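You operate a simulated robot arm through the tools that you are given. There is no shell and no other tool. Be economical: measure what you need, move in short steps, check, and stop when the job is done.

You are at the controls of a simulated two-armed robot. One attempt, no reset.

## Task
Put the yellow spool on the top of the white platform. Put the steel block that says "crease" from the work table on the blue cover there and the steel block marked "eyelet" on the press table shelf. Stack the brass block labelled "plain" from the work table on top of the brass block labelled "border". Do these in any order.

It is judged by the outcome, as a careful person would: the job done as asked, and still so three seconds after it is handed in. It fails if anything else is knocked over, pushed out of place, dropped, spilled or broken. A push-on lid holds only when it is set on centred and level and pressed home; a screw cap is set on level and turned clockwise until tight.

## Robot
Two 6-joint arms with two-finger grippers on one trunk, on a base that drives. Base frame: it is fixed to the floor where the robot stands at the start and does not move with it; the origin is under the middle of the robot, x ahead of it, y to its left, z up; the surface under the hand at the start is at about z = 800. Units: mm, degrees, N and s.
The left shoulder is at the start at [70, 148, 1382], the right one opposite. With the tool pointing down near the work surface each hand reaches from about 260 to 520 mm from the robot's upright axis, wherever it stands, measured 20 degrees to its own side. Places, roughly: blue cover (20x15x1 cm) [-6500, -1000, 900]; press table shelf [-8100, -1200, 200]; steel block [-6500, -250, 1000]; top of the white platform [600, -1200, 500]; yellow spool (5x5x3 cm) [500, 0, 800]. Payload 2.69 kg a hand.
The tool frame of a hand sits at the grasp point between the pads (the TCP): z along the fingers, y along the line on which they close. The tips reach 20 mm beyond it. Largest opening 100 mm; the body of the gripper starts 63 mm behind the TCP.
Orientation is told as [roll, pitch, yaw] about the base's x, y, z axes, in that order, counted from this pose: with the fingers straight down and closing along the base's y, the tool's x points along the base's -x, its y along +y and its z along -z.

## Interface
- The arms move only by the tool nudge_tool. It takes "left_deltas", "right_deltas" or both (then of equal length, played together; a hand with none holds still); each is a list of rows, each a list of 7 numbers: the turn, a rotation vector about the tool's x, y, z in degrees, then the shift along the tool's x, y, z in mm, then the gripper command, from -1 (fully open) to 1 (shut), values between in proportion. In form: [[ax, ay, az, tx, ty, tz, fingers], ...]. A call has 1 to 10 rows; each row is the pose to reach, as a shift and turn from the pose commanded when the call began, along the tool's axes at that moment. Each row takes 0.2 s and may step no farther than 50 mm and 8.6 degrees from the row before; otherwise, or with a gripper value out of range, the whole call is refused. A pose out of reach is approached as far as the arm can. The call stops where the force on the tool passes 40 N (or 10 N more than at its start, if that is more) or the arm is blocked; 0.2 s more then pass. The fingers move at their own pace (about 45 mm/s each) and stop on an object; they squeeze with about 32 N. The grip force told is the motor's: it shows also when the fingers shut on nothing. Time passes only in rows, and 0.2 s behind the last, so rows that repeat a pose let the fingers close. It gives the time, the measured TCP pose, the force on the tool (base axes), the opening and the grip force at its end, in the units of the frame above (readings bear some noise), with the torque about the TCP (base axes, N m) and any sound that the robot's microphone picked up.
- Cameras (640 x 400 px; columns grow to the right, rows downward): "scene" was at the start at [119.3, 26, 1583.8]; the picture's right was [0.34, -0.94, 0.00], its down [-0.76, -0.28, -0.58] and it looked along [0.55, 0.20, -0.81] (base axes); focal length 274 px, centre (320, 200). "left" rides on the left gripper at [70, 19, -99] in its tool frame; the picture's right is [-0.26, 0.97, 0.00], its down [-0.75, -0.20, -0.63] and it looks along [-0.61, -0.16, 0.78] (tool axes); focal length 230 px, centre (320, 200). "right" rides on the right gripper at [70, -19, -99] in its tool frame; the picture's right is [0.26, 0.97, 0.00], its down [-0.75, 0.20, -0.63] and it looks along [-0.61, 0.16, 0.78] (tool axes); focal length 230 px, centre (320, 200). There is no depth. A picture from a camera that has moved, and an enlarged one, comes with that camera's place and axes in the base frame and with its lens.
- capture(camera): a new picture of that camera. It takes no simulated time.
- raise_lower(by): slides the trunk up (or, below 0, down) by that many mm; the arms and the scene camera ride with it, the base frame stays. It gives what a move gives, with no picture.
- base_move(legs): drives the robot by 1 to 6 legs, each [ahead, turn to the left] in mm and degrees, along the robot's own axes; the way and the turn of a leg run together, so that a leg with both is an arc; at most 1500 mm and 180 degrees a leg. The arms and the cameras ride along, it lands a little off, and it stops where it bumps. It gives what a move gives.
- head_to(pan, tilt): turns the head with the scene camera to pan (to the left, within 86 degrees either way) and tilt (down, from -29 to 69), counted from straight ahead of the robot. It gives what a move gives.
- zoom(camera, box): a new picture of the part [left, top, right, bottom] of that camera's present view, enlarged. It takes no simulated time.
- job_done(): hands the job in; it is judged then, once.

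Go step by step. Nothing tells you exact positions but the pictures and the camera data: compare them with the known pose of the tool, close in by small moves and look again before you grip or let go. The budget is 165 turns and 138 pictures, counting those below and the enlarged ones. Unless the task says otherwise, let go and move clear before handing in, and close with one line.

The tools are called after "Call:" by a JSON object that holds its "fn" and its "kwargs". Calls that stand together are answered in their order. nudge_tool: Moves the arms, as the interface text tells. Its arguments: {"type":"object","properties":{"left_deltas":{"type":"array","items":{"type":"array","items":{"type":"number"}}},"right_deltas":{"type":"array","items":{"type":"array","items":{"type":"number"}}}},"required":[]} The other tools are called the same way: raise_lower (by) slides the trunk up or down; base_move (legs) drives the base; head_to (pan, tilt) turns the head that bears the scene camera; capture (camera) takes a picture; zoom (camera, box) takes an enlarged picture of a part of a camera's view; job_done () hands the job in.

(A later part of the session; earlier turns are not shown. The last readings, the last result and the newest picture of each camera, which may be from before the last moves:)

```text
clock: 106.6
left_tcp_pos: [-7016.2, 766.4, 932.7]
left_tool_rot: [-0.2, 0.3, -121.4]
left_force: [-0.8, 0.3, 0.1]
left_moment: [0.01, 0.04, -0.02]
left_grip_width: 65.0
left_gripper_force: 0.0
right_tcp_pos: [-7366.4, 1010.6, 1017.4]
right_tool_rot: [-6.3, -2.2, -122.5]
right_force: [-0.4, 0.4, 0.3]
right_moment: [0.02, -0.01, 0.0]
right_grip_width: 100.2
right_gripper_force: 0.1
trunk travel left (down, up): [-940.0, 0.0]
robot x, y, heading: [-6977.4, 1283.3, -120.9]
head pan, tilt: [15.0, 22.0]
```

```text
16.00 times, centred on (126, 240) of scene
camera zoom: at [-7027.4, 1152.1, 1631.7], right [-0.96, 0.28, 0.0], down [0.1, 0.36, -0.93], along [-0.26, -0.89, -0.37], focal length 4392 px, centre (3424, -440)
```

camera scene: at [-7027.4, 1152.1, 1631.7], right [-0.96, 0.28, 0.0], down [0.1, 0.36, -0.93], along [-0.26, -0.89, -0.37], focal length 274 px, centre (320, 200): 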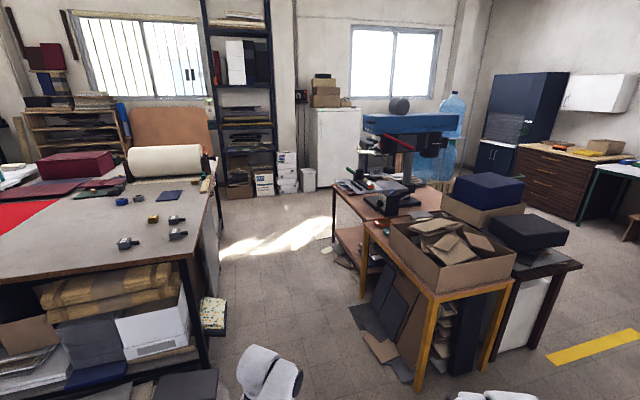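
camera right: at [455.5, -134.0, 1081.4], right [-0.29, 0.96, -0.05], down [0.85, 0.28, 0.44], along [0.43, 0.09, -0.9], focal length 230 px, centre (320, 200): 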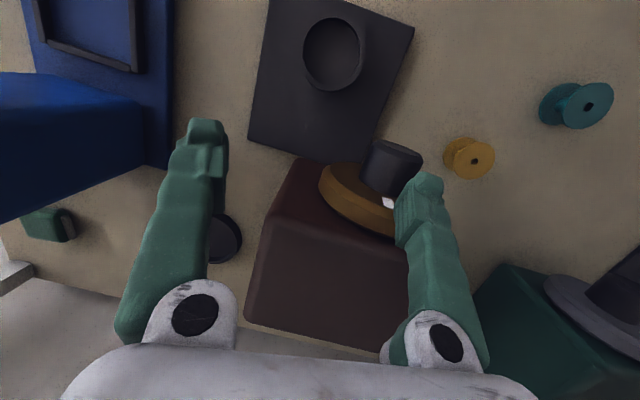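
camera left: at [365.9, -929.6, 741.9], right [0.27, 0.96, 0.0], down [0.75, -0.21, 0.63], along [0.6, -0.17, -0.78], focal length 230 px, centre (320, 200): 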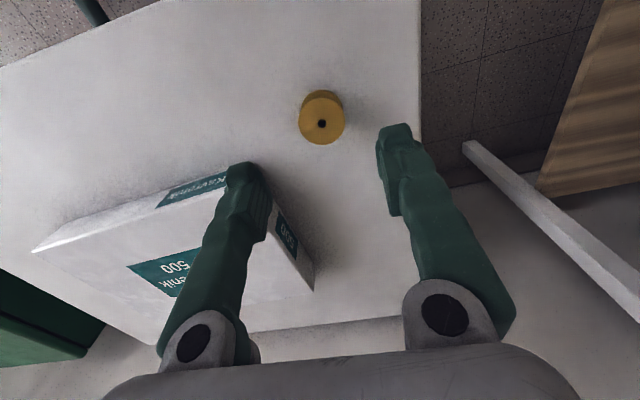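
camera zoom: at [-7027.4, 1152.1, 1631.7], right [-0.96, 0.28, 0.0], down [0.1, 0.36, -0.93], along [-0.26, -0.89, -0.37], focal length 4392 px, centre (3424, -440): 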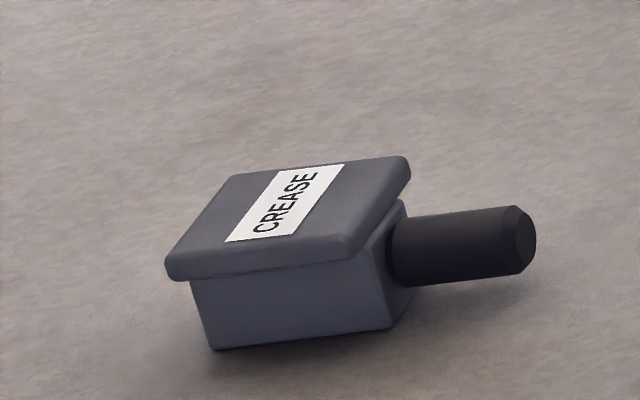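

Labels are clear: CREASE at about [-6420, -276], EYELET at [-6610, -494], steel BORDER (stays put), brass BORDER at [-6489, -541], another brass block at [-6634, -1238], and the cover at [-6487, -995]. I'll raise the left hand and drive into the aisle, facing the table.

Call:
{"fn": "nudge_tool", "kwargs": {"left_deltas": [[0, 0, 0, 0, 0, -40, -1], [0, 0, 0, 0, 0, -70, -1]]}}

Call:
{"fn": "base_move", "kwargs": {"legs": [[0, 17.5], [1450, 0], [140, 0], [0, 103]]}}

Call:
{"fn": "head_to", "kwargs": {"pan": 0, "tilt": 40}}

Call:
{"fn": "capture", "kwargs": {"camera": "scene"}}

```text
clock: 107.2
left_tcp_pos: [-7015.5, 765.6, 1004.1]
left_tool_rot: [-0.1, 0.3, -121.2]
left_force: [1.4, -0.3, 0.9]
left_moment: [-0.01, 0.02, 0.01]
left_grip_width: 99.8
left_gripper_force: 0.0
right_tcp_pos: [-7367.7, 1011.1, 1017.6]
right_tool_rot: [-6.3, -2.3, -122.8]
right_force: [0.0, 0.0, 0.6]
right_moment: [0.0, 0.01, 0.0]
right_grip_width: 100.0
right_gripper_force: 0.0
trunk travel left (down, up): [-940.0, 0.0]
robot x, y, heading: [-6976.4, 1283.0, -120.7]
head pan, tilt: [15.0, 22.0]
```

```text
clock: 120.5
left_tcp_pos: [-6888.7, -7.1, 1002.1]
left_tool_rot: [-0.1, 0.4, -1.1]
left_force: [-0.4, 0.2, -0.4]
left_moment: [-0.03, -0.01, 0.01]
left_grip_width: 99.9
left_gripper_force: 0.1
right_tcp_pos: [-6925.3, -434.8, 1016.0]
right_tool_rot: [-6.3, -2.2, -2.4]
right_force: [0.3, 0.0, -0.1]
right_moment: [0.0, -0.01, 0.0]
right_grip_width: 100.0
right_gripper_force: 0.1
trunk travel left (down, up): [-940.0, 0.0]
robot x, y, heading: [-7358.1, -235.6, -0.6]
head pan, tilt: [15.0, 22.0]
```

```text
clock: 121.3
left_tcp_pos: [-6889.4, -7.1, 1002.6]
left_tool_rot: [-0.1, 0.4, -0.9]
left_force: [-0.4, 0.2, 0.9]
left_moment: [0.0, 0.04, 0.02]
left_grip_width: 100.0
left_gripper_force: 0.0
right_tcp_pos: [-6925.7, -433.7, 1016.2]
right_tool_rot: [-6.3, -2.2, -2.3]
right_force: [-0.4, -0.1, 0.5]
right_moment: [-0.02, 0.01, -0.02]
right_grip_width: 100.1
right_gripper_force: 0.1
trunk travel left (down, up): [-940.0, 0.0]
robot x, y, heading: [-7356.9, -234.2, -0.4]
head pan, tilt: [0.0, 40.0]
```

```text
106 pictures are left
camera scene: at [-7220.4, -234.5, 1603.6], right [-0.01, -1.0, 0.0], down [-0.64, 0.01, -0.77], along [0.77, -0.01, -0.64], focal length 274 px, centre (320, 200)
```

scene: 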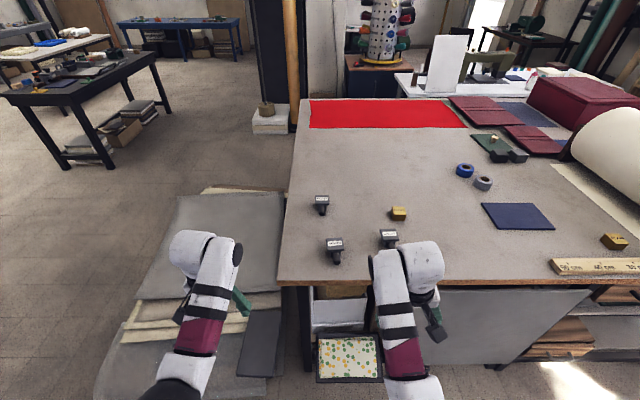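

From here: CREASE ≈ [-6440, -250], EYELET ≈ [-6609, -466], brass BORDER ≈ [-6486, -528], cover ≈ [-6478, -978]; the table edge is at x ≈ -6756. I'll move up to the table so that CREASE falls to the left hand.

Call:
{"fn": "base_move", "kwargs": {"legs": [[0, -32], [365, 0], [0, 32.5]]}}

Call:
{"fn": "capture", "kwargs": {"camera": "scene"}}

Call:
{"fn": "capture", "kwargs": {"camera": "left"}}

```text
clock: 126.8
left_tcp_pos: [-6586.7, -193.9, 1004.2]
left_tool_rot: [-0.1, 0.1, -0.2]
left_force: [0.0, -0.9, 0.7]
left_moment: [0.0, 0.04, 0.01]
left_grip_width: 100.1
left_gripper_force: 0.1
right_tcp_pos: [-6615.5, -620.8, 1015.5]
right_tool_rot: [-6.4, -2.0, -1.5]
right_force: [0.3, -0.7, -0.8]
right_moment: [-0.01, -0.01, -0.01]
right_grip_width: 100.0
right_gripper_force: 0.1
trunk travel left (down, up): [-940.0, 0.0]
robot x, y, heading: [-7047.5, -427.4, 0.1]
head pan, tilt: [0.0, 40.0]
```

```text
105 pictures are left
camera scene: at [-6913.7, -426.9, 1603.5], right [0.0, -1.0, 0.0], down [-0.64, 0.0, -0.77], along [0.77, 0.0, -0.64], focal length 274 px, centre (320, 200)
```

scene: 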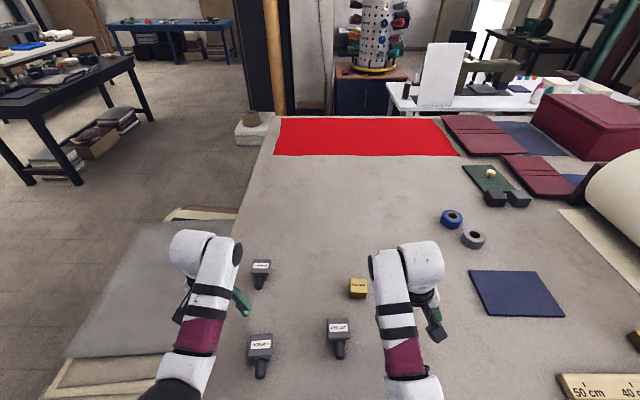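

```text
104 pictures are left
camera left: at [-6657.3, -174.7, 1102.0], right [0.26, 0.97, 0.0], down [0.75, -0.2, 0.63], along [0.6, -0.16, -0.78], focal length 230 px, centre (320, 200)
```

left: 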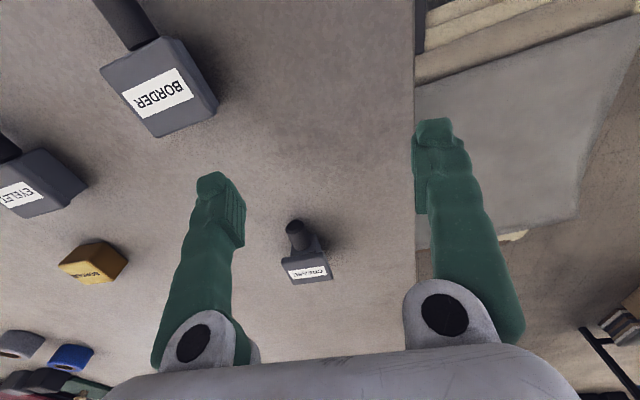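

CREASE is at about [-6428, -252], top near z = 940. I'll try extending the left hand toward it at height.

Call:
{"fn": "nudge_tool", "kwargs": {"left_deltas": [[0, 0, 0, -40, -15, 0, -1], [0, 0, 0, -80, -30, 0, -1], [0, 0, 0, -120, -45, 0, -1], [0, 0, 0, -158, -58, 0, -1], [0, 0, 0, -158, -58, 0, -1]]}}

Call:
{"fn": "capture", "kwargs": {"camera": "left"}}

```text
clock: 128.0
left_tcp_pos: [-6464.9, -235.9, 1008.8]
left_tool_rot: [-0.2, 0.1, 0.0]
left_force: [-0.3, 0.4, 0.6]
left_moment: [0.01, 0.0, 0.01]
left_grip_width: 100.3
left_gripper_force: 0.0
left hand out of reach, approached as far as the arm can: row 4, 5
right_tcp_pos: [-6616.1, -620.1, 1016.1]
right_tool_rot: [-6.3, -2.1, -1.4]
right_force: [-0.1, -0.1, -0.5]
right_moment: [-0.01, 0.01, 0.0]
right_grip_width: 100.3
right_gripper_force: 0.1
trunk travel left (down, up): [-940.0, 0.0]
robot x, y, heading: [-7048.8, -426.7, 0.3]
head pan, tilt: [0.0, 40.0]
```

```text
103 pictures are left
camera left: at [-6536.5, -217.1, 1106.5], right [0.26, 0.97, 0.0], down [0.75, -0.2, 0.63], along [0.61, -0.17, -0.78], focal length 230 px, centre (320, 200)
```

left: 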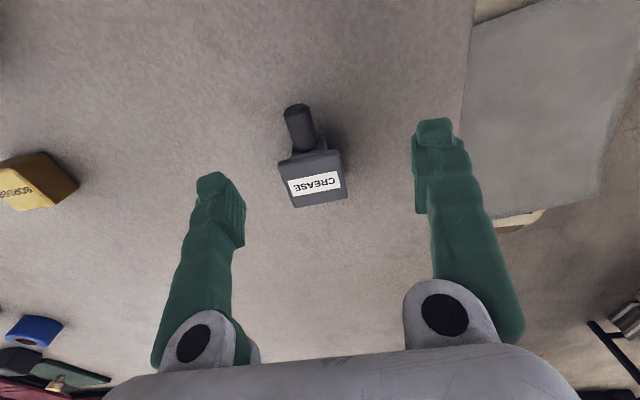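

The block's top is about 50 × 52 mm, centred at [-6430, -252], turned about −6°. The arm is at full stretch, so I'll lower the trunk a little and reach out from there.

Call:
{"fn": "raise_lower", "kwargs": {"by": -45}}

Call:
{"fn": "nudge_tool", "kwargs": {"left_deltas": [[0, 0, 3, -5, -5, -10, -1], [0, 0, 6, -15, -10, -15, -1], [0, 0, 6, -25, -15, -20, -1], [0, 0, 6, -36, -17, -20, -1]]}}

Call:
{"fn": "capture", "kwargs": {"camera": "left"}}

```text
clock: 128.8
left_tcp_pos: [-6465.9, -237.6, 962.6]
left_tool_rot: [-0.1, 0.1, -0.1]
left_force: [-0.8, -0.6, -1.0]
left_moment: [0.0, 0.0, -0.01]
left_grip_width: 100.1
left_gripper_force: 0.0
right_tcp_pos: [-6616.5, -621.5, 971.2]
right_tool_rot: [-6.3, -2.1, -1.5]
right_force: [1.2, -0.8, -0.2]
right_moment: [0.0, 0.02, 0.0]
right_grip_width: 100.0
right_gripper_force: 0.1
trunk travel left (down, up): [-895.0, 45.0]
robot x, y, heading: [-7047.7, -427.8, 0.1]
head pan, tilt: [0.0, 40.0]
```

```text
clock: 129.8
left_tcp_pos: [-6457.2, -245.7, 989.2]
left_tool_rot: [-0.1, 0.2, -6.1]
left_force: [-0.2, 0.5, 1.1]
left_moment: [0.01, 0.01, 0.02]
left_grip_width: 100.1
left_gripper_force: 0.0
left hand out of reach, approached as far as the arm can: row 1, 2, 3, 4
right_tcp_pos: [-6615.5, -621.2, 970.0]
right_tool_rot: [-6.3, -2.2, -1.6]
right_force: [-0.5, 0.8, -0.4]
right_moment: [0.01, 0.01, 0.01]
right_grip_width: 99.9
right_gripper_force: 0.0
trunk travel left (down, up): [-895.0, 45.0]
robot x, y, heading: [-7050.6, -428.4, 0.1]
head pan, tilt: [0.0, 40.0]
```

```text
102 pictures are left
camera left: at [-6525.2, -218.5, 1087.6], right [0.36, 0.93, 0.0], down [0.73, -0.28, 0.63], along [0.58, -0.23, -0.78], focal length 230 px, centre (320, 200)
```

left: 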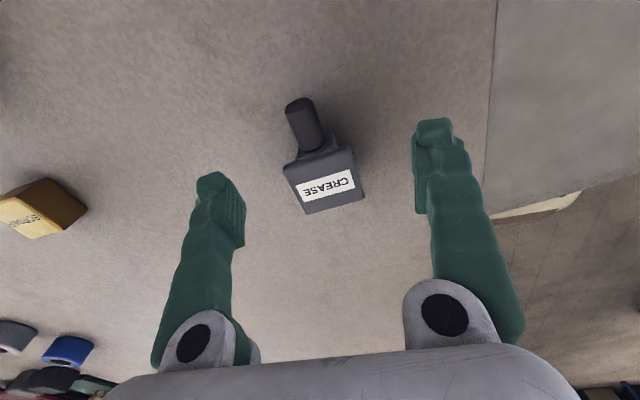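

The arm is at its limit with the tool straight down. I'll tilt the fingers forward about 24°, which gains reach while still gripping the side faces.

Call:
{"fn": "nudge_tool", "kwargs": {"left_deltas": [[0, -8, 0, 0, 0, 0, -1], [0, -16, 0, -5, 0, 0, -1], [0, -24, 0, -10, 0, 0, -1], [0, -24, 0, -27, -3, 0, -1], [0, -24, 0, -27, -3, 15, -1]]}}

Call:
{"fn": "capture", "kwargs": {"camera": "left"}}

```text
clock: 131.1
left_tcp_pos: [-6429.1, -249.8, 972.4]
left_tool_rot: [-0.1, -23.8, -5.9]
left_force: [-0.4, 0.6, -0.1]
left_moment: [-0.02, 0.03, -0.02]
left_grip_width: 100.0
left_gripper_force: 0.1
right_tcp_pos: [-6614.6, -620.5, 971.0]
right_tool_rot: [-6.5, -2.1, -1.6]
right_force: [-0.1, 0.2, 0.3]
right_moment: [-0.01, -0.01, 0.0]
right_grip_width: 100.1
right_gripper_force: 0.1
trunk travel left (down, up): [-895.0, 45.0]
robot x, y, heading: [-7052.8, -428.5, 0.3]
head pan, tilt: [0.0, 40.0]
```

```text
101 pictures are left
camera left: at [-6532.0, -219.4, 1034.4], right [0.34, 0.94, 0.1], down [0.41, -0.24, 0.88], along [0.85, -0.25, -0.46], focal length 230 px, centre (320, 200)
```

left: 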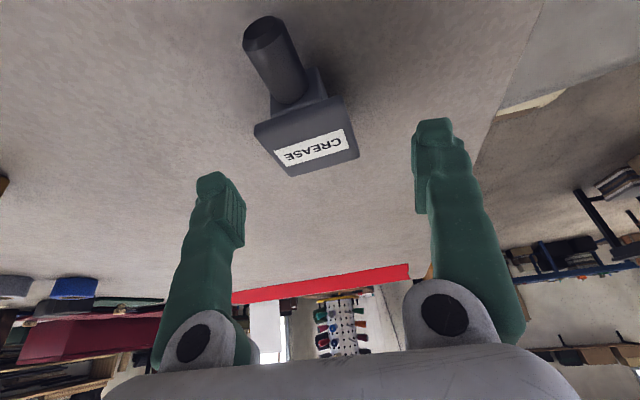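

The hand reaches it now. I'll go down alongside the block, keeping the tilt.

Call:
{"fn": "nudge_tool", "kwargs": {"left_deltas": [[0, 0, 0, 8, -2, 14, -1], [0, 0, 0, 15, -2, 28, -1], [0, 0, 0, 21, -2, 42, -1], [0, 0, 0, 21, -2, 42, -1]]}}

Call:
{"fn": "capture", "kwargs": {"camera": "left"}}

```text
clock: 132.1
left_tcp_pos: [-6431.6, -251.7, 927.2]
left_tool_rot: [-0.2, -23.8, -6.0]
left_force: [-0.2, 0.0, 0.6]
left_moment: [0.02, 0.03, -0.01]
left_grip_width: 100.1
left_gripper_force: 0.0
right_tcp_pos: [-6616.2, -621.2, 971.3]
right_tool_rot: [-6.4, -2.1, -1.5]
right_force: [0.7, 0.0, 0.6]
right_moment: [-0.02, 0.02, 0.01]
right_grip_width: 100.0
right_gripper_force: 0.0
trunk travel left (down, up): [-895.0, 45.0]
robot x, y, heading: [-7049.9, -426.6, 0.1]
head pan, tilt: [0.0, 40.0]
```

```text
100 pictures are left
camera left: at [-6534.0, -222.5, 988.4], right [0.34, 0.94, 0.1], down [0.41, -0.24, 0.88], along [0.85, -0.25, -0.46], focal length 230 px, centre (320, 200)
```

left: 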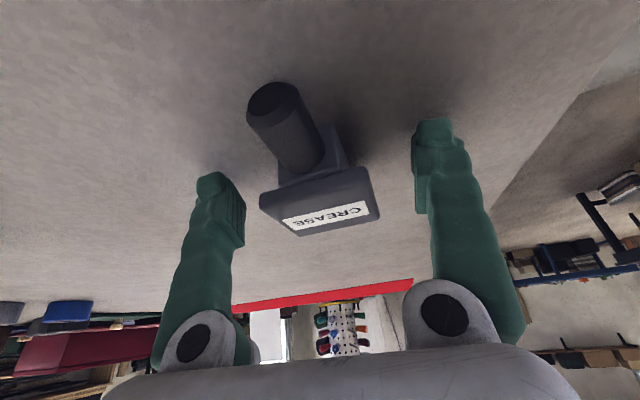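

Call:
{"fn": "nudge_tool", "kwargs": {"left_deltas": [[0, 0, 0, 0, 0, 0, 0], [0, 0, 0, 0, 0, 0, 1], [0, 0, 0, 0, 0, 0, 1], [0, 0, 0, 0, 0, 0, 1], [0, 0, 0, -4, 0, -9, 1], [0, 0, 0, -16, 0, -36, 1], [0, 0, 0, -16, 0, -36, 1]]}}

Call:
{"fn": "capture", "kwargs": {"camera": "left"}}

```text
clock: 133.7
left_tcp_pos: [-6429.8, -251.4, 965.5]
left_tool_rot: [-0.2, -23.7, -5.9]
left_force: [0.1, -0.3, -4.2]
left_moment: [0.02, -0.03, 0.02]
left_grip_width: 50.4
left_gripper_force: 31.6
right_tcp_pos: [-6615.8, -619.8, 970.5]
right_tool_rot: [-6.5, -2.1, -1.4]
right_force: [0.6, -1.2, 0.4]
right_moment: [-0.03, -0.04, 0.02]
right_grip_width: 100.0
right_gripper_force: 0.0
trunk travel left (down, up): [-895.0, 45.0]
robot x, y, heading: [-7048.9, -427.4, 0.3]
head pan, tilt: [0.0, 40.0]
```

```text
99 pictures are left
camera left: at [-6532.7, -221.4, 1026.8], right [0.34, 0.94, 0.1], down [0.41, -0.24, 0.88], along [0.85, -0.25, -0.47], focal length 230 px, centre (320, 200)
```

left: 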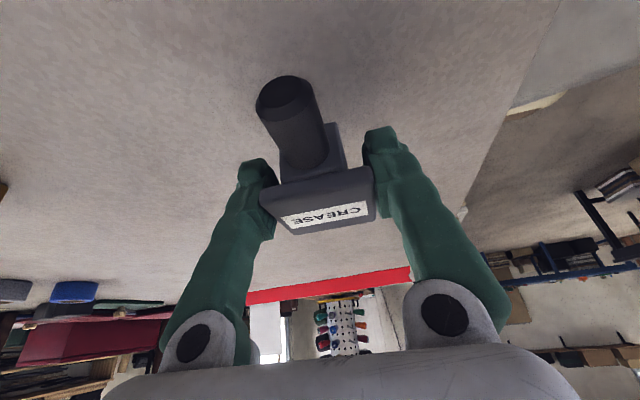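

CREASE is held (about 0.43 kg). I'll raise the trunk, back off and go over to the cover, which spans x −6557…−6417, y −1072…−878.

Call:
{"fn": "raise_lower", "kwargs": {"by": 45}}

Call:
{"fn": "base_move", "kwargs": {"legs": [[-320, 0], [0, -90], [724, 0], [0, 90], [180, 0]]}}

Call:
{"fn": "capture", "kwargs": {"camera": "scene"}}

```text
clock: 134.5
left_tcp_pos: [-6429.6, -252.3, 1010.0]
left_tool_rot: [-0.1, -23.7, -6.0]
left_force: [0.7, -0.2, -4.1]
left_moment: [0.01, -0.02, 0.0]
left_grip_width: 50.2
left_gripper_force: 31.7
right_tcp_pos: [-6615.5, -620.8, 1016.9]
right_tool_rot: [-6.3, -2.0, -1.5]
right_force: [-0.7, 1.1, -1.0]
right_moment: [0.02, -0.03, 0.02]
right_grip_width: 100.0
right_gripper_force: 0.2
trunk travel left (down, up): [-940.0, 0.0]
robot x, y, heading: [-7048.0, -426.1, -0.0]
head pan, tilt: [0.0, 40.0]
```

```text
clock: 146.0
left_tcp_pos: [-6830.0, -1525.2, 1008.0]
left_tool_rot: [-1.9, -23.7, -55.5]
left_force: [0.5, 1.0, -3.9]
left_moment: [0.0, 0.02, 0.0]
left_grip_width: 50.3
left_gripper_force: 31.7
right_tcp_pos: [-7222.4, -1618.6, 1015.7]
right_tool_rot: [-6.6, -2.1, -51.0]
right_force: [0.7, -0.3, 1.1]
right_moment: [0.02, 0.02, -0.02]
right_grip_width: 100.2
right_gripper_force: 0.0
trunk travel left (down, up): [-940.0, 0.0]
robot x, y, heading: [-7355.9, -1164.9, -49.5]
head pan, tilt: [0.0, 40.0]
stopped in leg 4: the force on the tool passed its limit at 52 N (the readings are from after the stop); the commanded pose is now the measured one
```

```text
98 pictures are left
camera scene: at [-7267.2, -1264.0, 1603.3], right [-0.76, -0.65, 0.0], down [-0.42, 0.49, -0.76], along [0.5, -0.58, -0.64], focal length 274 px, centre (320, 200)
```

scene: 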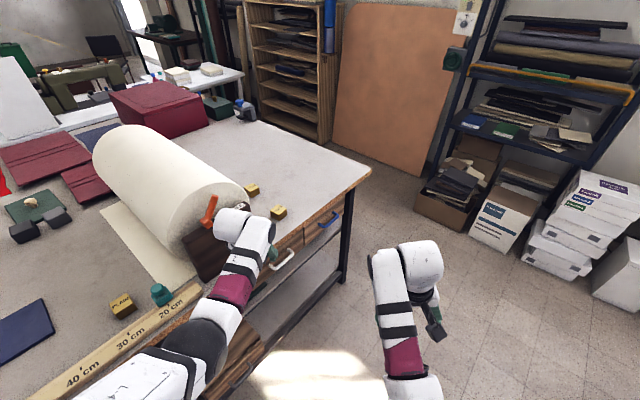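

Turning brought the left hand against the end block of the paper roll. I'll turn back the way it came and check for damage.

Call:
{"fn": "base_move", "kwargs": {"legs": [[0, -25]]}}

Call:
{"fn": "head_to", "kwargs": {"pan": 25, "tilt": 40}}

Call:
{"fn": "capture", "kwargs": {"camera": "scene"}}

Call:
{"fn": "capture", "kwargs": {"camera": "left"}}

```text
clock: 147.7
left_tcp_pos: [-7035.5, -1713.4, 1010.1]
left_tool_rot: [-1.9, -23.8, -80.6]
left_force: [0.6, 0.4, -3.2]
left_moment: [-0.02, 0.01, -0.03]
left_grip_width: 50.2
left_gripper_force: 32.2
right_tcp_pos: [-7427.5, -1631.8, 1017.2]
right_tool_rot: [-6.6, -2.1, -76.0]
right_force: [-0.3, 1.0, -0.6]
right_moment: [0.04, -0.03, 0.03]
right_grip_width: 99.7
right_gripper_force: 0.1
trunk travel left (down, up): [-940.0, 0.0]
robot x, y, heading: [-7358.8, -1160.5, -74.6]
head pan, tilt: [0.0, 40.0]
```

```text
clock: 148.6
left_tcp_pos: [-7036.5, -1715.3, 1010.1]
left_tool_rot: [-1.7, -23.9, -80.8]
left_force: [-0.1, -0.5, -3.9]
left_moment: [0.01, -0.04, -0.03]
left_grip_width: 50.0
left_gripper_force: 31.9
right_tcp_pos: [-7430.7, -1632.6, 1016.6]
right_tool_rot: [-6.6, -2.3, -76.1]
right_force: [-0.6, 0.9, 0.0]
right_moment: [0.02, -0.03, 0.04]
right_grip_width: 99.7
right_gripper_force: 0.1
trunk travel left (down, up): [-940.0, 0.0]
robot x, y, heading: [-7356.8, -1162.3, -74.8]
head pan, tilt: [25.0, 40.0]
```

```text
97 pictures are left
camera scene: at [-7289.2, -1274.4, 1603.4], right [-0.76, -0.65, 0.0], down [-0.41, 0.49, -0.77], along [0.49, -0.58, -0.64], focal length 274 px, centre (320, 200)
```

scene: 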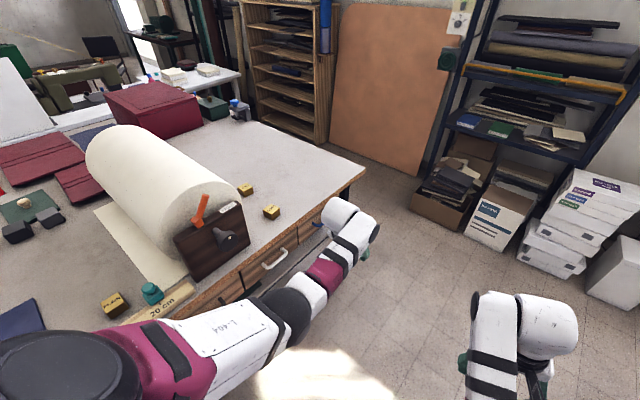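

```text
96 pictures are left
camera left: at [-7033.1, -1608.7, 1070.6], right [0.99, -0.09, 0.08], down [-0.11, -0.45, 0.88], along [-0.05, -0.89, -0.46], focal length 230 px, centre (320, 200)
```

left: 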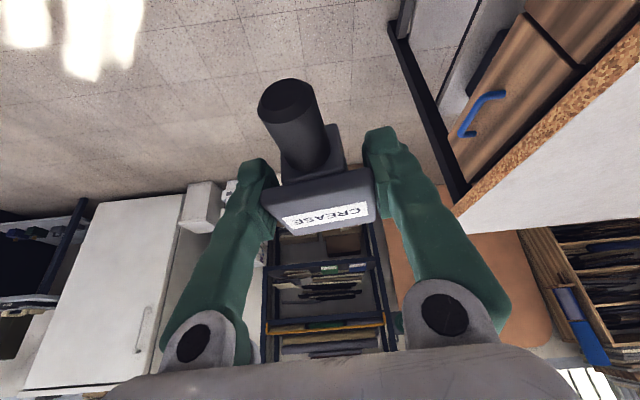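

Call:
{"fn": "zoom", "kwargs": {"camera": "scene", "box": [80, 110, 320, 330]}}

```text
1.82 times, centred on (200, 220) of scene
camera zoom: at [-7289.2, -1274.4, 1603.4], right [-0.76, -0.65, 0.0], down [-0.41, 0.49, -0.77], along [0.49, -0.58, -0.64], focal length 499 px, centre (538, 164)
```

zoom: 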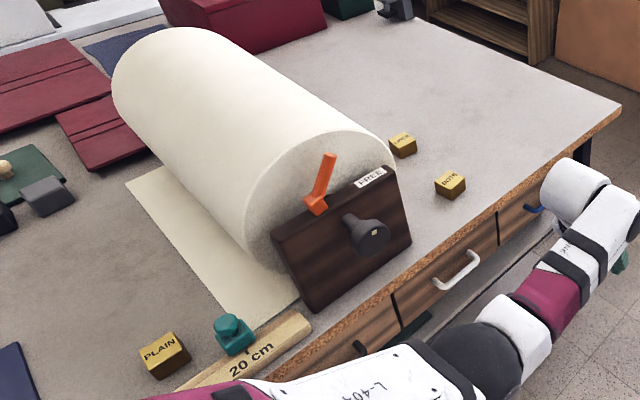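

The roll's knob is likely what the hand touched; the roll looks aligned, and I'll re-measure it later. First I'll pull the left hand in so it stays clear of things while turning.

Call:
{"fn": "nudge_tool", "kwargs": {"left_deltas": [[0, 6, 0, 34, 0, -15, 1], [0, 12, 0, 68, 0, -30, 1], [0, 18, 0, 102, 0, -45, 1], [0, 23.8, 0, 137, 0, -61, 1], [0, 23.8, 0, 137, 0, -61, 1]]}}

Call:
{"fn": "base_move", "kwargs": {"legs": [[0, -15], [-120, 0]]}}

```text
clock: 149.8
left_tcp_pos: [-7059.6, -1566.5, 1009.1]
left_tool_rot: [-1.7, 0.1, -81.5]
left_force: [0.0, 0.6, -4.7]
left_moment: [-0.04, 0.02, -0.01]
left_grip_width: 50.5
left_gripper_force: 32.3
right_tcp_pos: [-7430.9, -1631.6, 1016.6]
right_tool_rot: [-6.4, -2.4, -76.1]
right_force: [0.6, -0.5, -0.2]
right_moment: [0.02, 0.02, 0.0]
right_grip_width: 99.9
right_gripper_force: 0.0
trunk travel left (down, up): [-940.0, 0.0]
robot x, y, heading: [-7358.4, -1159.8, -74.7]
head pan, tilt: [25.0, 40.0]
```

```text
clock: 151.9
left_tcp_pos: [-7176.1, -1519.8, 1005.6]
left_tool_rot: [-1.8, 0.4, -96.8]
left_force: [0.0, 0.5, -3.4]
left_moment: [0.02, -0.01, 0.01]
left_grip_width: 50.5
left_gripper_force: 32.2
right_tcp_pos: [-7552.5, -1484.7, 1013.9]
right_tool_rot: [-6.5, -1.9, -91.4]
right_force: [0.0, -0.5, 0.1]
right_moment: [0.08, -0.03, 0.0]
right_grip_width: 100.0
right_gripper_force: 0.1
trunk travel left (down, up): [-940.0, 0.0]
robot x, y, heading: [-7358.3, -1040.7, -89.9]
head pan, tilt: [25.0, 40.0]
```

Call:
{"fn": "base_move", "kwargs": {"legs": [[50, 0], [0, 90]]}}

Call:
{"fn": "head_to", "kwargs": {"pan": -15, "tilt": 42}}

Call:
{"fn": "capture", "kwargs": {"camera": "scene"}}

```text
clock: 153.5
left_tcp_pos: [-7156.0, -1532.9, 1014.5]
left_tool_rot: [-1.5, -1.4, -93.8]
left_force: [0.6, -1.5, -5.3]
left_moment: [0.1, 0.02, -0.02]
left_grip_width: 50.0
left_gripper_force: 32.0
right_tcp_pos: [-7567.3, -1523.8, 1031.9]
right_tool_rot: [-10.8, -5.1, -90.2]
right_force: [1.0, -2.2, -0.3]
right_moment: [0.1, 0.02, -0.03]
right_grip_width: 100.1
right_gripper_force: 0.2
trunk travel left (down, up): [-940.0, 0.0]
robot x, y, heading: [-7358.1, -1090.2, -87.5]
head pan, tilt: [25.0, 40.0]
stopped in leg 2: the robot was blocked; the commanded pose is now the measured one
```

```text
clock: 154.6
left_tcp_pos: [-7156.7, -1522.6, 1019.9]
left_tool_rot: [-1.4, -2.1, -93.8]
left_force: [0.5, 1.1, -4.8]
left_moment: [-0.02, 0.01, 0.0]
left_grip_width: 50.3
left_gripper_force: 32.3
right_tcp_pos: [-7566.0, -1515.6, 1037.1]
right_tool_rot: [-10.8, -5.7, -90.1]
right_force: [-0.3, 0.0, -0.5]
right_moment: [-0.04, -0.04, 0.01]
right_grip_width: 100.0
right_gripper_force: 0.1
trunk travel left (down, up): [-940.0, 0.0]
robot x, y, heading: [-7359.2, -1088.3, -87.5]
head pan, tilt: [-15.0, 42.0]
```

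```text
94 pictures are left
camera scene: at [-7373.5, -1217.8, 1600.9], right [-0.98, 0.22, 0.0], down [0.15, 0.65, -0.74], along [-0.16, -0.73, -0.67], focal length 274 px, centre (320, 200)
```

scene: 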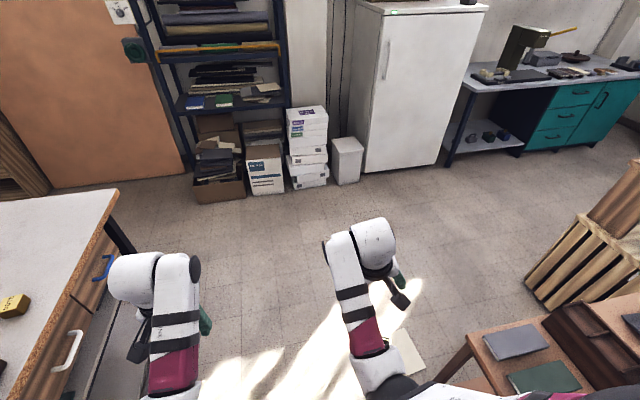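

Something blocked the turn, probably on the right side near the press. I'll look that way.

Call:
{"fn": "head_to", "kwargs": {"pan": -80, "tilt": 25}}

Call:
{"fn": "capture", "kwargs": {"camera": "scene"}}

Call:
{"fn": "head_to", "kwargs": {"pan": 80, "tilt": 35}}

Call:
{"fn": "capture", "kwargs": {"camera": "scene"}}

```text
clock: 155.9
left_tcp_pos: [-7155.9, -1524.7, 1018.4]
left_tool_rot: [-1.5, -1.9, -93.8]
left_force: [1.0, 0.0, -4.2]
left_moment: [0.01, -0.02, 0.01]
left_grip_width: 50.3
left_gripper_force: 32.2
right_tcp_pos: [-7567.0, -1517.0, 1037.3]
right_tool_rot: [-10.8, -5.7, -90.1]
right_force: [-0.3, 0.6, -0.1]
right_moment: [-0.01, 0.04, -0.01]
right_grip_width: 99.9
right_gripper_force: 0.0
trunk travel left (down, up): [-940.0, 0.0]
robot x, y, heading: [-7355.1, -1093.3, -87.6]
head pan, tilt: [-80.0, 25.0]
```

```text
93 pictures are left
camera scene: at [-7444.9, -1159.4, 1626.8], right [-0.22, 0.98, 0.0], down [0.41, 0.09, -0.91], along [-0.89, -0.19, -0.42], focal length 274 px, centre (320, 200)
```

scene: 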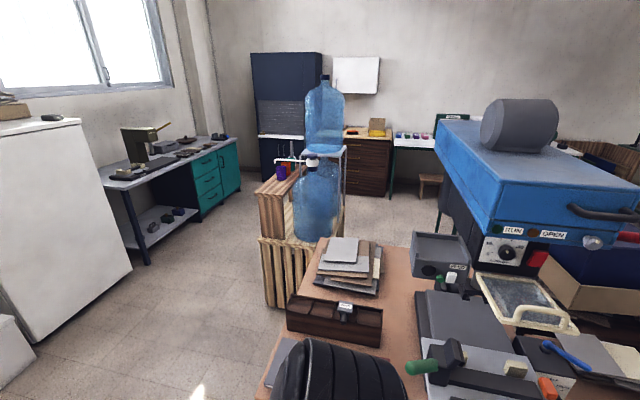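

```text
clock: 158.4
left_tcp_pos: [-7155.3, -1525.5, 1017.6]
left_tool_rot: [-1.5, -1.9, -93.7]
left_force: [-0.2, -0.5, -4.7]
left_moment: [-0.05, 0.0, -0.01]
left_grip_width: 50.2
left_gripper_force: 32.2
right_tcp_pos: [-7566.4, -1516.3, 1036.0]
right_tool_rot: [-10.7, -5.6, -90.1]
right_force: [-0.1, 0.0, 0.0]
right_moment: [0.0, -0.03, 0.02]
right_grip_width: 99.9
right_gripper_force: 0.0
trunk travel left (down, up): [-940.0, 0.0]
robot x, y, heading: [-7357.3, -1087.0, -87.6]
head pan, tilt: [80.0, 35.0]
```

```text
92 pictures are left
camera scene: at [-7267.6, -1151.6, 1611.0], right [-0.13, -0.99, 0.0], down [-0.57, 0.08, -0.82], along [0.81, -0.11, -0.57], focal length 274 px, centre (320, 200)
```

scene: 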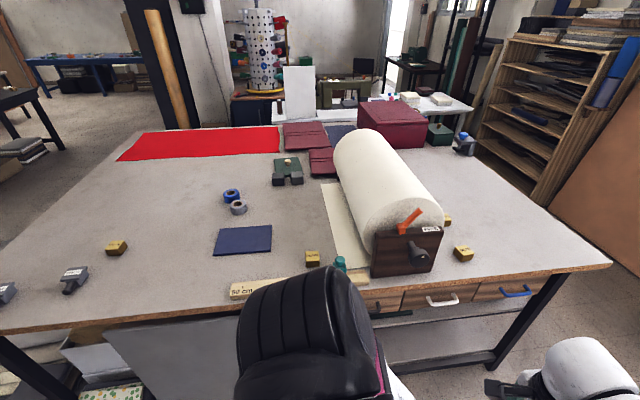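

Nothing obvious touches the arms. I'll look down close to the base on both sides.

Call:
{"fn": "head_to", "kwargs": {"pan": -86, "tilt": 62}}

Call:
{"fn": "capture", "kwargs": {"camera": "scene"}}

Call:
{"fn": "head_to", "kwargs": {"pan": 86, "tilt": 62}}

Call:
{"fn": "capture", "kwargs": {"camera": "scene"}}

```text
clock: 160.9
left_tcp_pos: [-7156.1, -1525.0, 1018.2]
left_tool_rot: [-1.5, -1.9, -93.7]
left_force: [0.6, 0.2, -3.3]
left_moment: [-0.01, -0.02, 0.04]
left_grip_width: 50.4
left_gripper_force: 32.4
right_tcp_pos: [-7567.1, -1516.6, 1035.7]
right_tool_rot: [-10.7, -5.6, -90.1]
right_force: [-0.4, -1.1, -0.2]
right_moment: [-0.01, 0.01, 0.02]
right_grip_width: 99.9
right_gripper_force: 0.1
trunk travel left (down, up): [-940.0, 0.0]
robot x, y, heading: [-7360.5, -1085.7, -87.4]
head pan, tilt: [-85.9, 62.0]
```

```text
91 pictures are left
camera scene: at [-7418.8, -1147.1, 1574.5], right [-0.11, 0.99, 0.0], down [0.88, 0.1, -0.47], along [-0.47, -0.05, -0.88], focal length 274 px, centre (320, 200)
```

scene: 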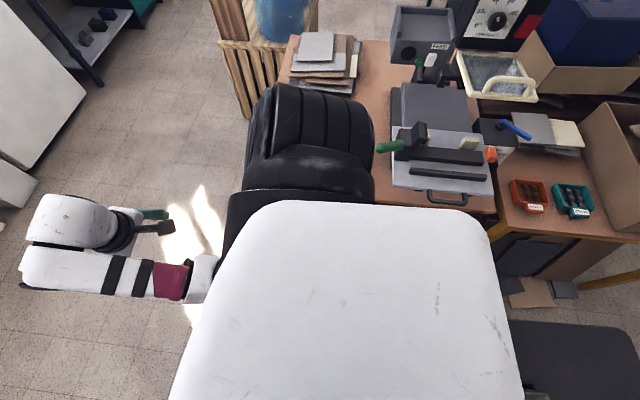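

```text
clock: 163.5
left_tcp_pos: [-7155.2, -1525.6, 1018.1]
left_tool_rot: [-1.5, -1.9, -93.7]
left_force: [0.5, -0.3, -4.0]
left_moment: [0.02, -0.02, 0.01]
left_grip_width: 50.4
left_gripper_force: 31.8
right_tcp_pos: [-7566.8, -1516.0, 1035.8]
right_tool_rot: [-10.8, -5.7, -90.2]
right_force: [0.2, -0.1, 0.3]
right_moment: [-0.02, 0.01, 0.02]
right_grip_width: 100.2
right_gripper_force: 0.1
trunk travel left (down, up): [-940.0, 0.0]
robot x, y, heading: [-7356.5, -1090.5, -87.7]
head pan, tilt: [85.9, 62.0]
```

```text
90 pictures are left
camera scene: at [-7290.6, -1141.8, 1574.5], right [-0.03, -1.0, 0.0], down [-0.88, 0.03, -0.47], along [0.47, -0.01, -0.88], focal length 274 px, centre (320, 200)
```

scene: 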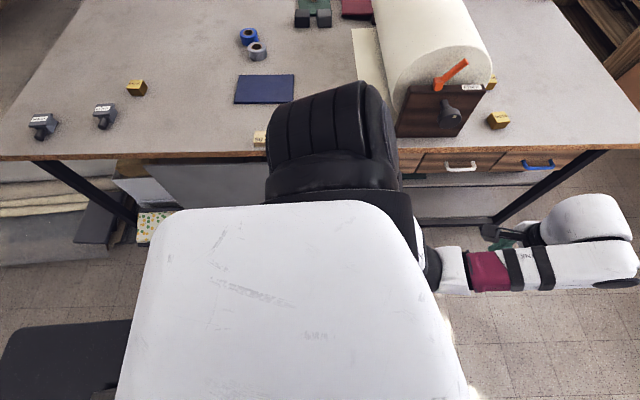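

The long rear of the base may limit turning here. I'll try a small turn to see whether it is really blocked.

Call:
{"fn": "base_move", "kwargs": {"legs": [[0, 8]]}}

```text
clock: 164.5
left_tcp_pos: [-7102.0, -1493.2, 1018.3]
left_tool_rot: [-1.3, -1.9, -86.0]
left_force: [1.8, -0.4, -1.5]
left_moment: [0.02, 0.04, 0.01]
left_grip_width: 50.2
left_gripper_force: 31.9
right_tcp_pos: [-7510.8, -1539.0, 1033.0]
right_tool_rot: [-10.6, -5.1, -82.3]
right_force: [-0.4, -0.6, 1.5]
right_moment: [0.05, -0.01, -0.02]
right_grip_width: 100.1
right_gripper_force: 0.1
trunk travel left (down, up): [-940.0, 0.0]
robot x, y, heading: [-7362.1, -1091.6, -79.8]
head pan, tilt: [85.9, 62.0]
```

It turns freely now. I'll continue in parts.

Call:
{"fn": "base_move", "kwargs": {"legs": [[0, 35]]}}

```text
clock: 166.6
left_tcp_pos: [-6915.1, -1274.4, 1019.2]
left_tool_rot: [-1.5, -2.2, -51.2]
left_force: [-0.2, -0.5, -4.0]
left_moment: [0.02, 0.0, 0.02]
left_grip_width: 50.2
left_gripper_force: 32.2
right_tcp_pos: [-7229.6, -1543.2, 1032.3]
right_tool_rot: [-10.7, -4.9, -47.7]
right_force: [-0.4, -0.2, 0.4]
right_moment: [0.0, 0.01, -0.03]
right_grip_width: 100.2
right_gripper_force: 0.1
trunk travel left (down, up): [-940.0, 0.0]
robot x, y, heading: [-7355.4, -1090.1, -45.1]
head pan, tilt: [85.9, 62.0]
```

Call:
{"fn": "base_move", "kwargs": {"legs": [[0, 45]]}}

Call:
{"fn": "head_to", "kwargs": {"pan": 0, "tilt": 42}}

Call:
{"fn": "capture", "kwargs": {"camera": "scene"}}

```text
clock: 169.0
left_tcp_pos: [-6912.5, -906.9, 1020.3]
left_tool_rot: [-1.6, -2.3, -6.1]
left_force: [1.0, -0.1, -4.9]
left_moment: [0.01, 0.02, 0.0]
left_grip_width: 50.2
left_gripper_force: 31.9
right_tcp_pos: [-6947.5, -1318.1, 1030.8]
right_tool_rot: [-10.8, -4.5, -2.9]
right_force: [-0.2, -0.4, -0.1]
right_moment: [0.0, -0.01, 0.03]
right_grip_width: 100.0
right_gripper_force: 0.1
trunk travel left (down, up): [-940.0, 0.0]
robot x, y, heading: [-7357.7, -1093.9, 0.0]
head pan, tilt: [85.9, 62.0]
```

```text
clock: 170.6
left_tcp_pos: [-6912.5, -906.4, 1020.2]
left_tool_rot: [-1.6, -2.4, -6.1]
left_force: [-0.6, -0.4, -4.0]
left_moment: [-0.03, -0.01, 0.02]
left_grip_width: 50.3
left_gripper_force: 31.7
right_tcp_pos: [-6946.4, -1318.6, 1031.4]
right_tool_rot: [-10.7, -4.5, -2.9]
right_force: [0.6, -0.2, -1.0]
right_moment: [0.01, 0.01, 0.0]
right_grip_width: 100.0
right_gripper_force: 0.1
trunk travel left (down, up): [-940.0, 0.0]
robot x, y, heading: [-7359.3, -1087.7, -0.0]
head pan, tilt: [0.0, 42.0]
```

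```text
89 pictures are left
camera scene: at [-7222.7, -1088.4, 1600.5], right [0.0, -1.0, 0.0], down [-0.67, 0.0, -0.74], along [0.74, 0.0, -0.67], focal length 274 px, centre (320, 200)
```

scene: 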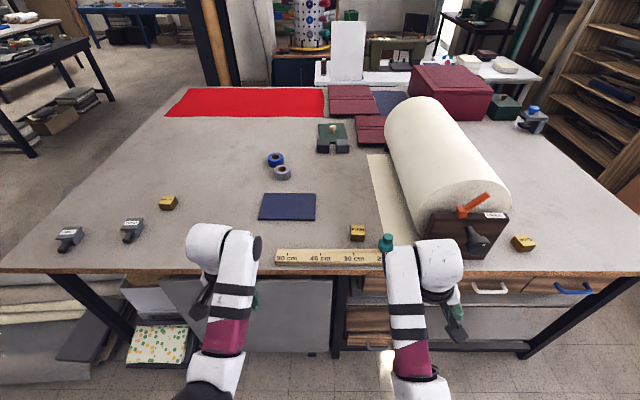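

The roll and sheet lie where they were before (within measurement error), so nothing was displaced. I'll tuck the right hand inward to pass the roll, then drive up to the cover.

Call:
{"fn": "nudge_tool", "kwargs": {"right_deltas": [[-4, 1.5, -1, -15, 20, 5, 0], [-8, 3, -2, -35, 40, 10, 1], [-10.8, 4.5, -2.9, -50, 60, 15, 1], [-10.8, 4.5, -2.9, -50, 60, 15, 1]]}}

Call:
{"fn": "base_move", "kwargs": {"legs": [[305, 0]]}}

Call:
{"fn": "capture", "kwargs": {"camera": "left"}}

Call:
{"fn": "capture", "kwargs": {"camera": "scene"}}

```text
clock: 171.6
left_tcp_pos: [-6914.7, -906.7, 1020.2]
left_tool_rot: [-1.6, -2.3, -6.1]
left_force: [0.1, -0.9, -4.3]
left_moment: [-0.01, -0.01, 0.03]
left_grip_width: 50.3
left_gripper_force: 31.9
right_tcp_pos: [-6892.8, -1264.5, 1011.0]
right_tool_rot: [0.0, 0.2, -0.4]
right_force: [-0.1, -0.2, 0.1]
right_moment: [0.0, -0.01, 0.02]
right_grip_width: 12.6
right_gripper_force: 0.2
right hand out of reach, approached as far as the arm can: row 1, 2
trunk travel left (down, up): [-940.0, 0.0]
robot x, y, heading: [-7357.7, -1089.2, -0.0]
head pan, tilt: [0.0, 42.0]
```

```text
clock: 173.7
left_tcp_pos: [-6607.6, -908.5, 1022.5]
left_tool_rot: [-1.7, -2.5, -6.1]
left_force: [-0.8, 0.3, -4.4]
left_moment: [0.0, -0.01, -0.01]
left_grip_width: 50.0
left_gripper_force: 32.2
right_tcp_pos: [-6589.5, -1265.6, 1011.4]
right_tool_rot: [0.0, 0.1, -0.5]
right_force: [0.3, 0.2, 0.0]
right_moment: [-0.03, -0.02, 0.0]
right_grip_width: 0.1
right_gripper_force: 29.9
trunk travel left (down, up): [-940.0, 0.0]
robot x, y, heading: [-7051.6, -1088.9, 0.0]
head pan, tilt: [0.0, 42.0]
```

```text
88 pictures are left
camera left: at [-6681.6, -877.9, 1115.7], right [0.36, 0.93, -0.02], down [0.7, -0.26, 0.67], along [0.62, -0.25, -0.74], focal length 230 px, centre (320, 200)
```

left: 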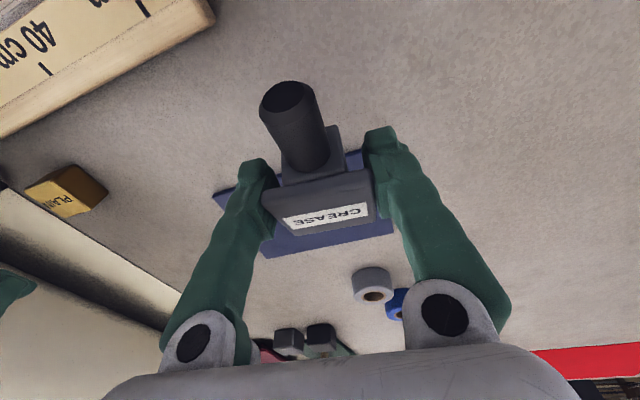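

```text
87 pictures are left
camera scene: at [-6920.3, -1089.4, 1600.9], right [0.0, -1.0, 0.0], down [-0.67, 0.0, -0.74], along [0.74, 0.0, -0.67], focal length 274 px, centre (320, 200)
```

scene: 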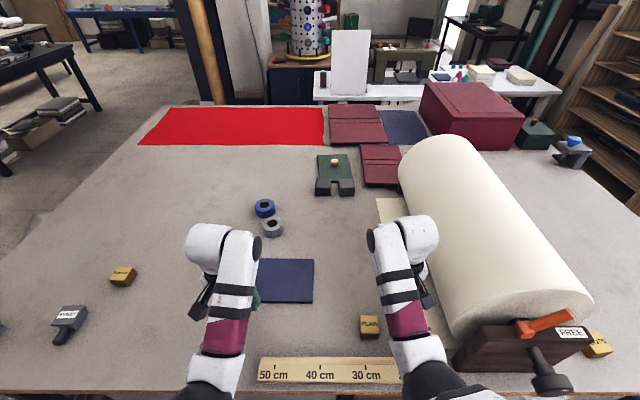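

The cover spans x −6563…−6419, y −1070…−870. I'll tilt the hand back to its grasp attitude (pitch −24°, so the block is level) while moving over the cover's middle.

Call:
{"fn": "nudge_tool", "kwargs": {"left_deltas": [[-0.5, -5, 0, -30, -10, 0, 1], [-1, -10, 0, -60, -20, 0, 1], [-1.5, -16, 0, -90, -30, 0, 1], [-1.5, -21.4, 0, -121, -40, 10, 1], [-1.5, -21.4, 0, -121, -40, 35, 1], [-1.5, -21.4, 0, -121, -40, 35, 1]]}}

Call:
{"fn": "capture", "kwargs": {"camera": "left"}}

Call:
{"fn": "capture", "kwargs": {"camera": "scene"}}

```text
clock: 175.1
left_tcp_pos: [-6490.2, -962.9, 991.8]
left_tool_rot: [-0.1, -23.8, -5.9]
left_force: [0.1, 0.2, -4.1]
left_moment: [-0.01, 0.0, -0.02]
left_grip_width: 50.3
left_gripper_force: 31.7
right_tcp_pos: [-6587.9, -1264.7, 1010.2]
right_tool_rot: [0.0, 0.3, -0.5]
right_force: [0.2, -0.7, 1.2]
right_moment: [-0.02, 0.0, -0.02]
right_grip_width: 0.2
right_gripper_force: 29.2
trunk travel left (down, up): [-940.0, 0.0]
robot x, y, heading: [-7049.7, -1089.2, 0.0]
head pan, tilt: [0.0, 42.0]
```

```text
86 pictures are left
camera left: at [-6593.6, -932.9, 1052.7], right [0.33, 0.94, 0.1], down [0.41, -0.24, 0.88], along [0.85, -0.25, -0.46], focal length 230 px, centre (320, 200)
```

left: 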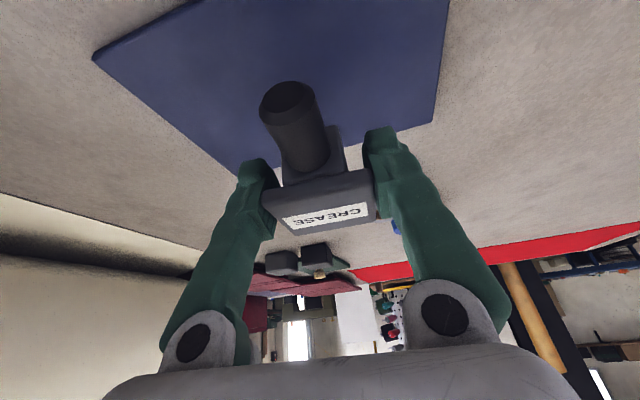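

```text
85 pictures are left
camera scene: at [-6917.2, -1089.1, 1600.6], right [0.0, -1.0, 0.0], down [-0.67, 0.0, -0.74], along [0.74, 0.0, -0.67], focal length 274 px, centre (320, 200)
```

scene: 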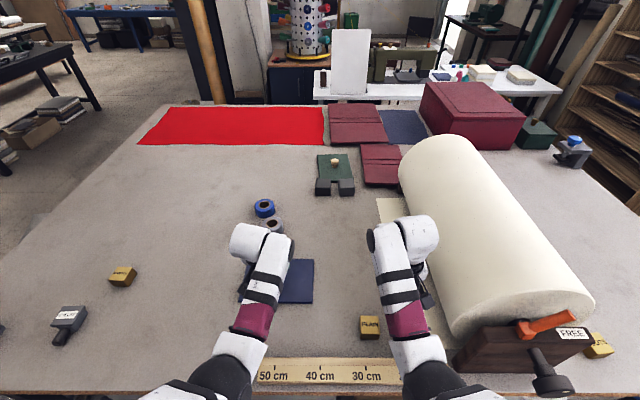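

Call:
{"fn": "nudge_tool", "kwargs": {"left_deltas": [[0, 0, 0, -5, 0, 15, 1], [0, 0, 0, 0, 0, 32, 1], [0, 0, 0, 8, 0, 48, 1], [0, 0, 0, 9, 0, 51, 1]]}}

Call:
{"fn": "capture", "kwargs": {"camera": "left"}}

```text
clock: 176.1
left_tcp_pos: [-6477.4, -962.5, 941.3]
left_tool_rot: [-0.1, -23.7, -5.8]
left_force: [-0.3, 0.5, -3.5]
left_moment: [0.0, 0.01, 0.01]
left_grip_width: 50.4
left_gripper_force: 32.2
right_tcp_pos: [-6588.1, -1265.6, 1010.9]
right_tool_rot: [0.0, 0.3, -0.5]
right_force: [0.6, -0.5, 1.0]
right_moment: [0.01, -0.01, -0.01]
right_grip_width: 0.1
right_gripper_force: 30.3
trunk travel left (down, up): [-940.0, 0.0]
robot x, y, heading: [-7053.0, -1092.9, -0.4]
head pan, tilt: [0.0, 42.0]
```

```text
84 pictures are left
camera left: at [-6580.2, -933.2, 1002.7], right [0.34, 0.94, 0.1], down [0.41, -0.24, 0.88], along [0.85, -0.25, -0.47], focal length 230 px, centre (320, 200)
```

left: 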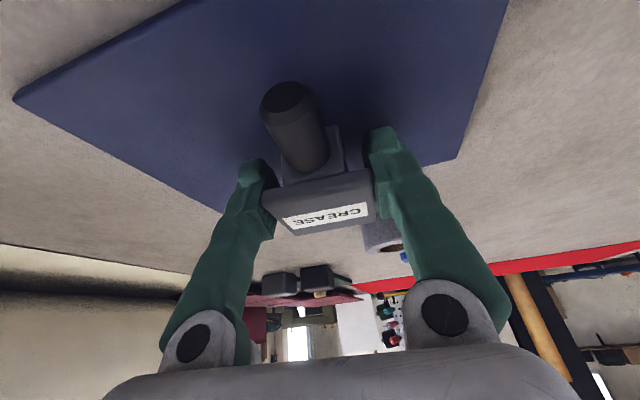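

Call:
{"fn": "nudge_tool", "kwargs": {"left_deltas": [[0, 0, 0, 0.8, 0, 1.8, 1], [0, 0, 0, 1.6, 0, 3.7, 1]]}}

```text
clock: 176.7
left_tcp_pos: [-6477.5, -962.7, 937.4]
left_tool_rot: [-0.1, -23.8, -6.0]
left_force: [0.6, 0.5, -4.5]
left_moment: [0.0, 0.03, 0.0]
left_grip_width: 50.6
left_gripper_force: 32.2
right_tcp_pos: [-6586.8, -1267.1, 1010.3]
right_tool_rot: [0.0, 0.3, -0.5]
right_force: [-0.1, -0.7, 1.1]
right_moment: [-0.01, 0.0, 0.01]
right_grip_width: 0.0
right_gripper_force: 29.9
trunk travel left (down, up): [-940.0, 0.0]
robot x, y, heading: [-7053.0, -1093.4, -0.2]
head pan, tilt: [0.0, 42.0]
```

Call:
{"fn": "nudge_tool", "kwargs": {"left_deltas": [[0, 0, 0, 0.6, 0, 1.4, 1], [0, 0, 0, 1.0, 0, 2.3, 1]]}}

```text
clock: 177.3
left_tcp_pos: [-6476.7, -963.8, 937.0]
left_tool_rot: [-0.1, -24.1, -5.8]
left_force: [-1.0, -0.7, 3.6]
left_moment: [0.0, 0.12, 0.0]
left_grip_width: 50.1
left_gripper_force: 31.6
right_tcp_pos: [-6588.8, -1266.2, 1010.9]
right_tool_rot: [0.0, 0.1, -0.5]
right_force: [0.0, -1.3, 0.3]
right_moment: [0.02, 0.0, 0.01]
right_grip_width: 0.1
right_gripper_force: 29.1
trunk travel left (down, up): [-940.0, 0.0]
robot x, y, heading: [-7051.9, -1092.8, 0.0]
head pan, tilt: [0.0, 42.0]
```

It rests on the cover. I'll release and withdraw along the fingers.

Call:
{"fn": "nudge_tool", "kwargs": {"left_deltas": [[0, 0, 0, 0, 0, 0, -0.2], [0, 0, 0, 0, 0, 0, -0.6], [0, 0, 0, 0, 0, 0, -0.6], [0, 0, 0, -4, 0, -30, -0.6], [0, 0, 0, -14, 0, -70, -0.6], [0, 0, 0, -14, 0, -80, -0.6]]}}

Call:
{"fn": "capture", "kwargs": {"camera": "left"}}

```text
clock: 178.7
left_tcp_pos: [-6497.1, -960.1, 1014.0]
left_tool_rot: [-0.2, -23.8, -6.0]
left_force: [-0.1, -0.5, -0.3]
left_moment: [-0.02, -0.02, -0.01]
left_grip_width: 80.1
left_gripper_force: 0.1
right_tcp_pos: [-6588.2, -1266.6, 1011.6]
right_tool_rot: [0.0, 0.2, -0.5]
right_force: [0.6, 0.0, -0.8]
right_moment: [0.02, 0.0, 0.0]
right_grip_width: 0.0
right_gripper_force: 29.3
trunk travel left (down, up): [-940.0, 0.0]
robot x, y, heading: [-7054.2, -1091.4, -0.1]
head pan, tilt: [0.0, 42.0]
```

```text
83 pictures are left
camera left: at [-6599.2, -930.8, 1076.1], right [0.33, 0.94, 0.1], down [0.41, -0.24, 0.88], along [0.85, -0.25, -0.47], focal length 230 px, centre (320, 200)
```

left: 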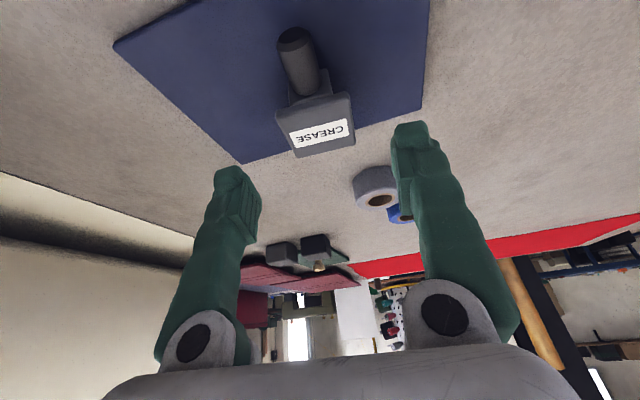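

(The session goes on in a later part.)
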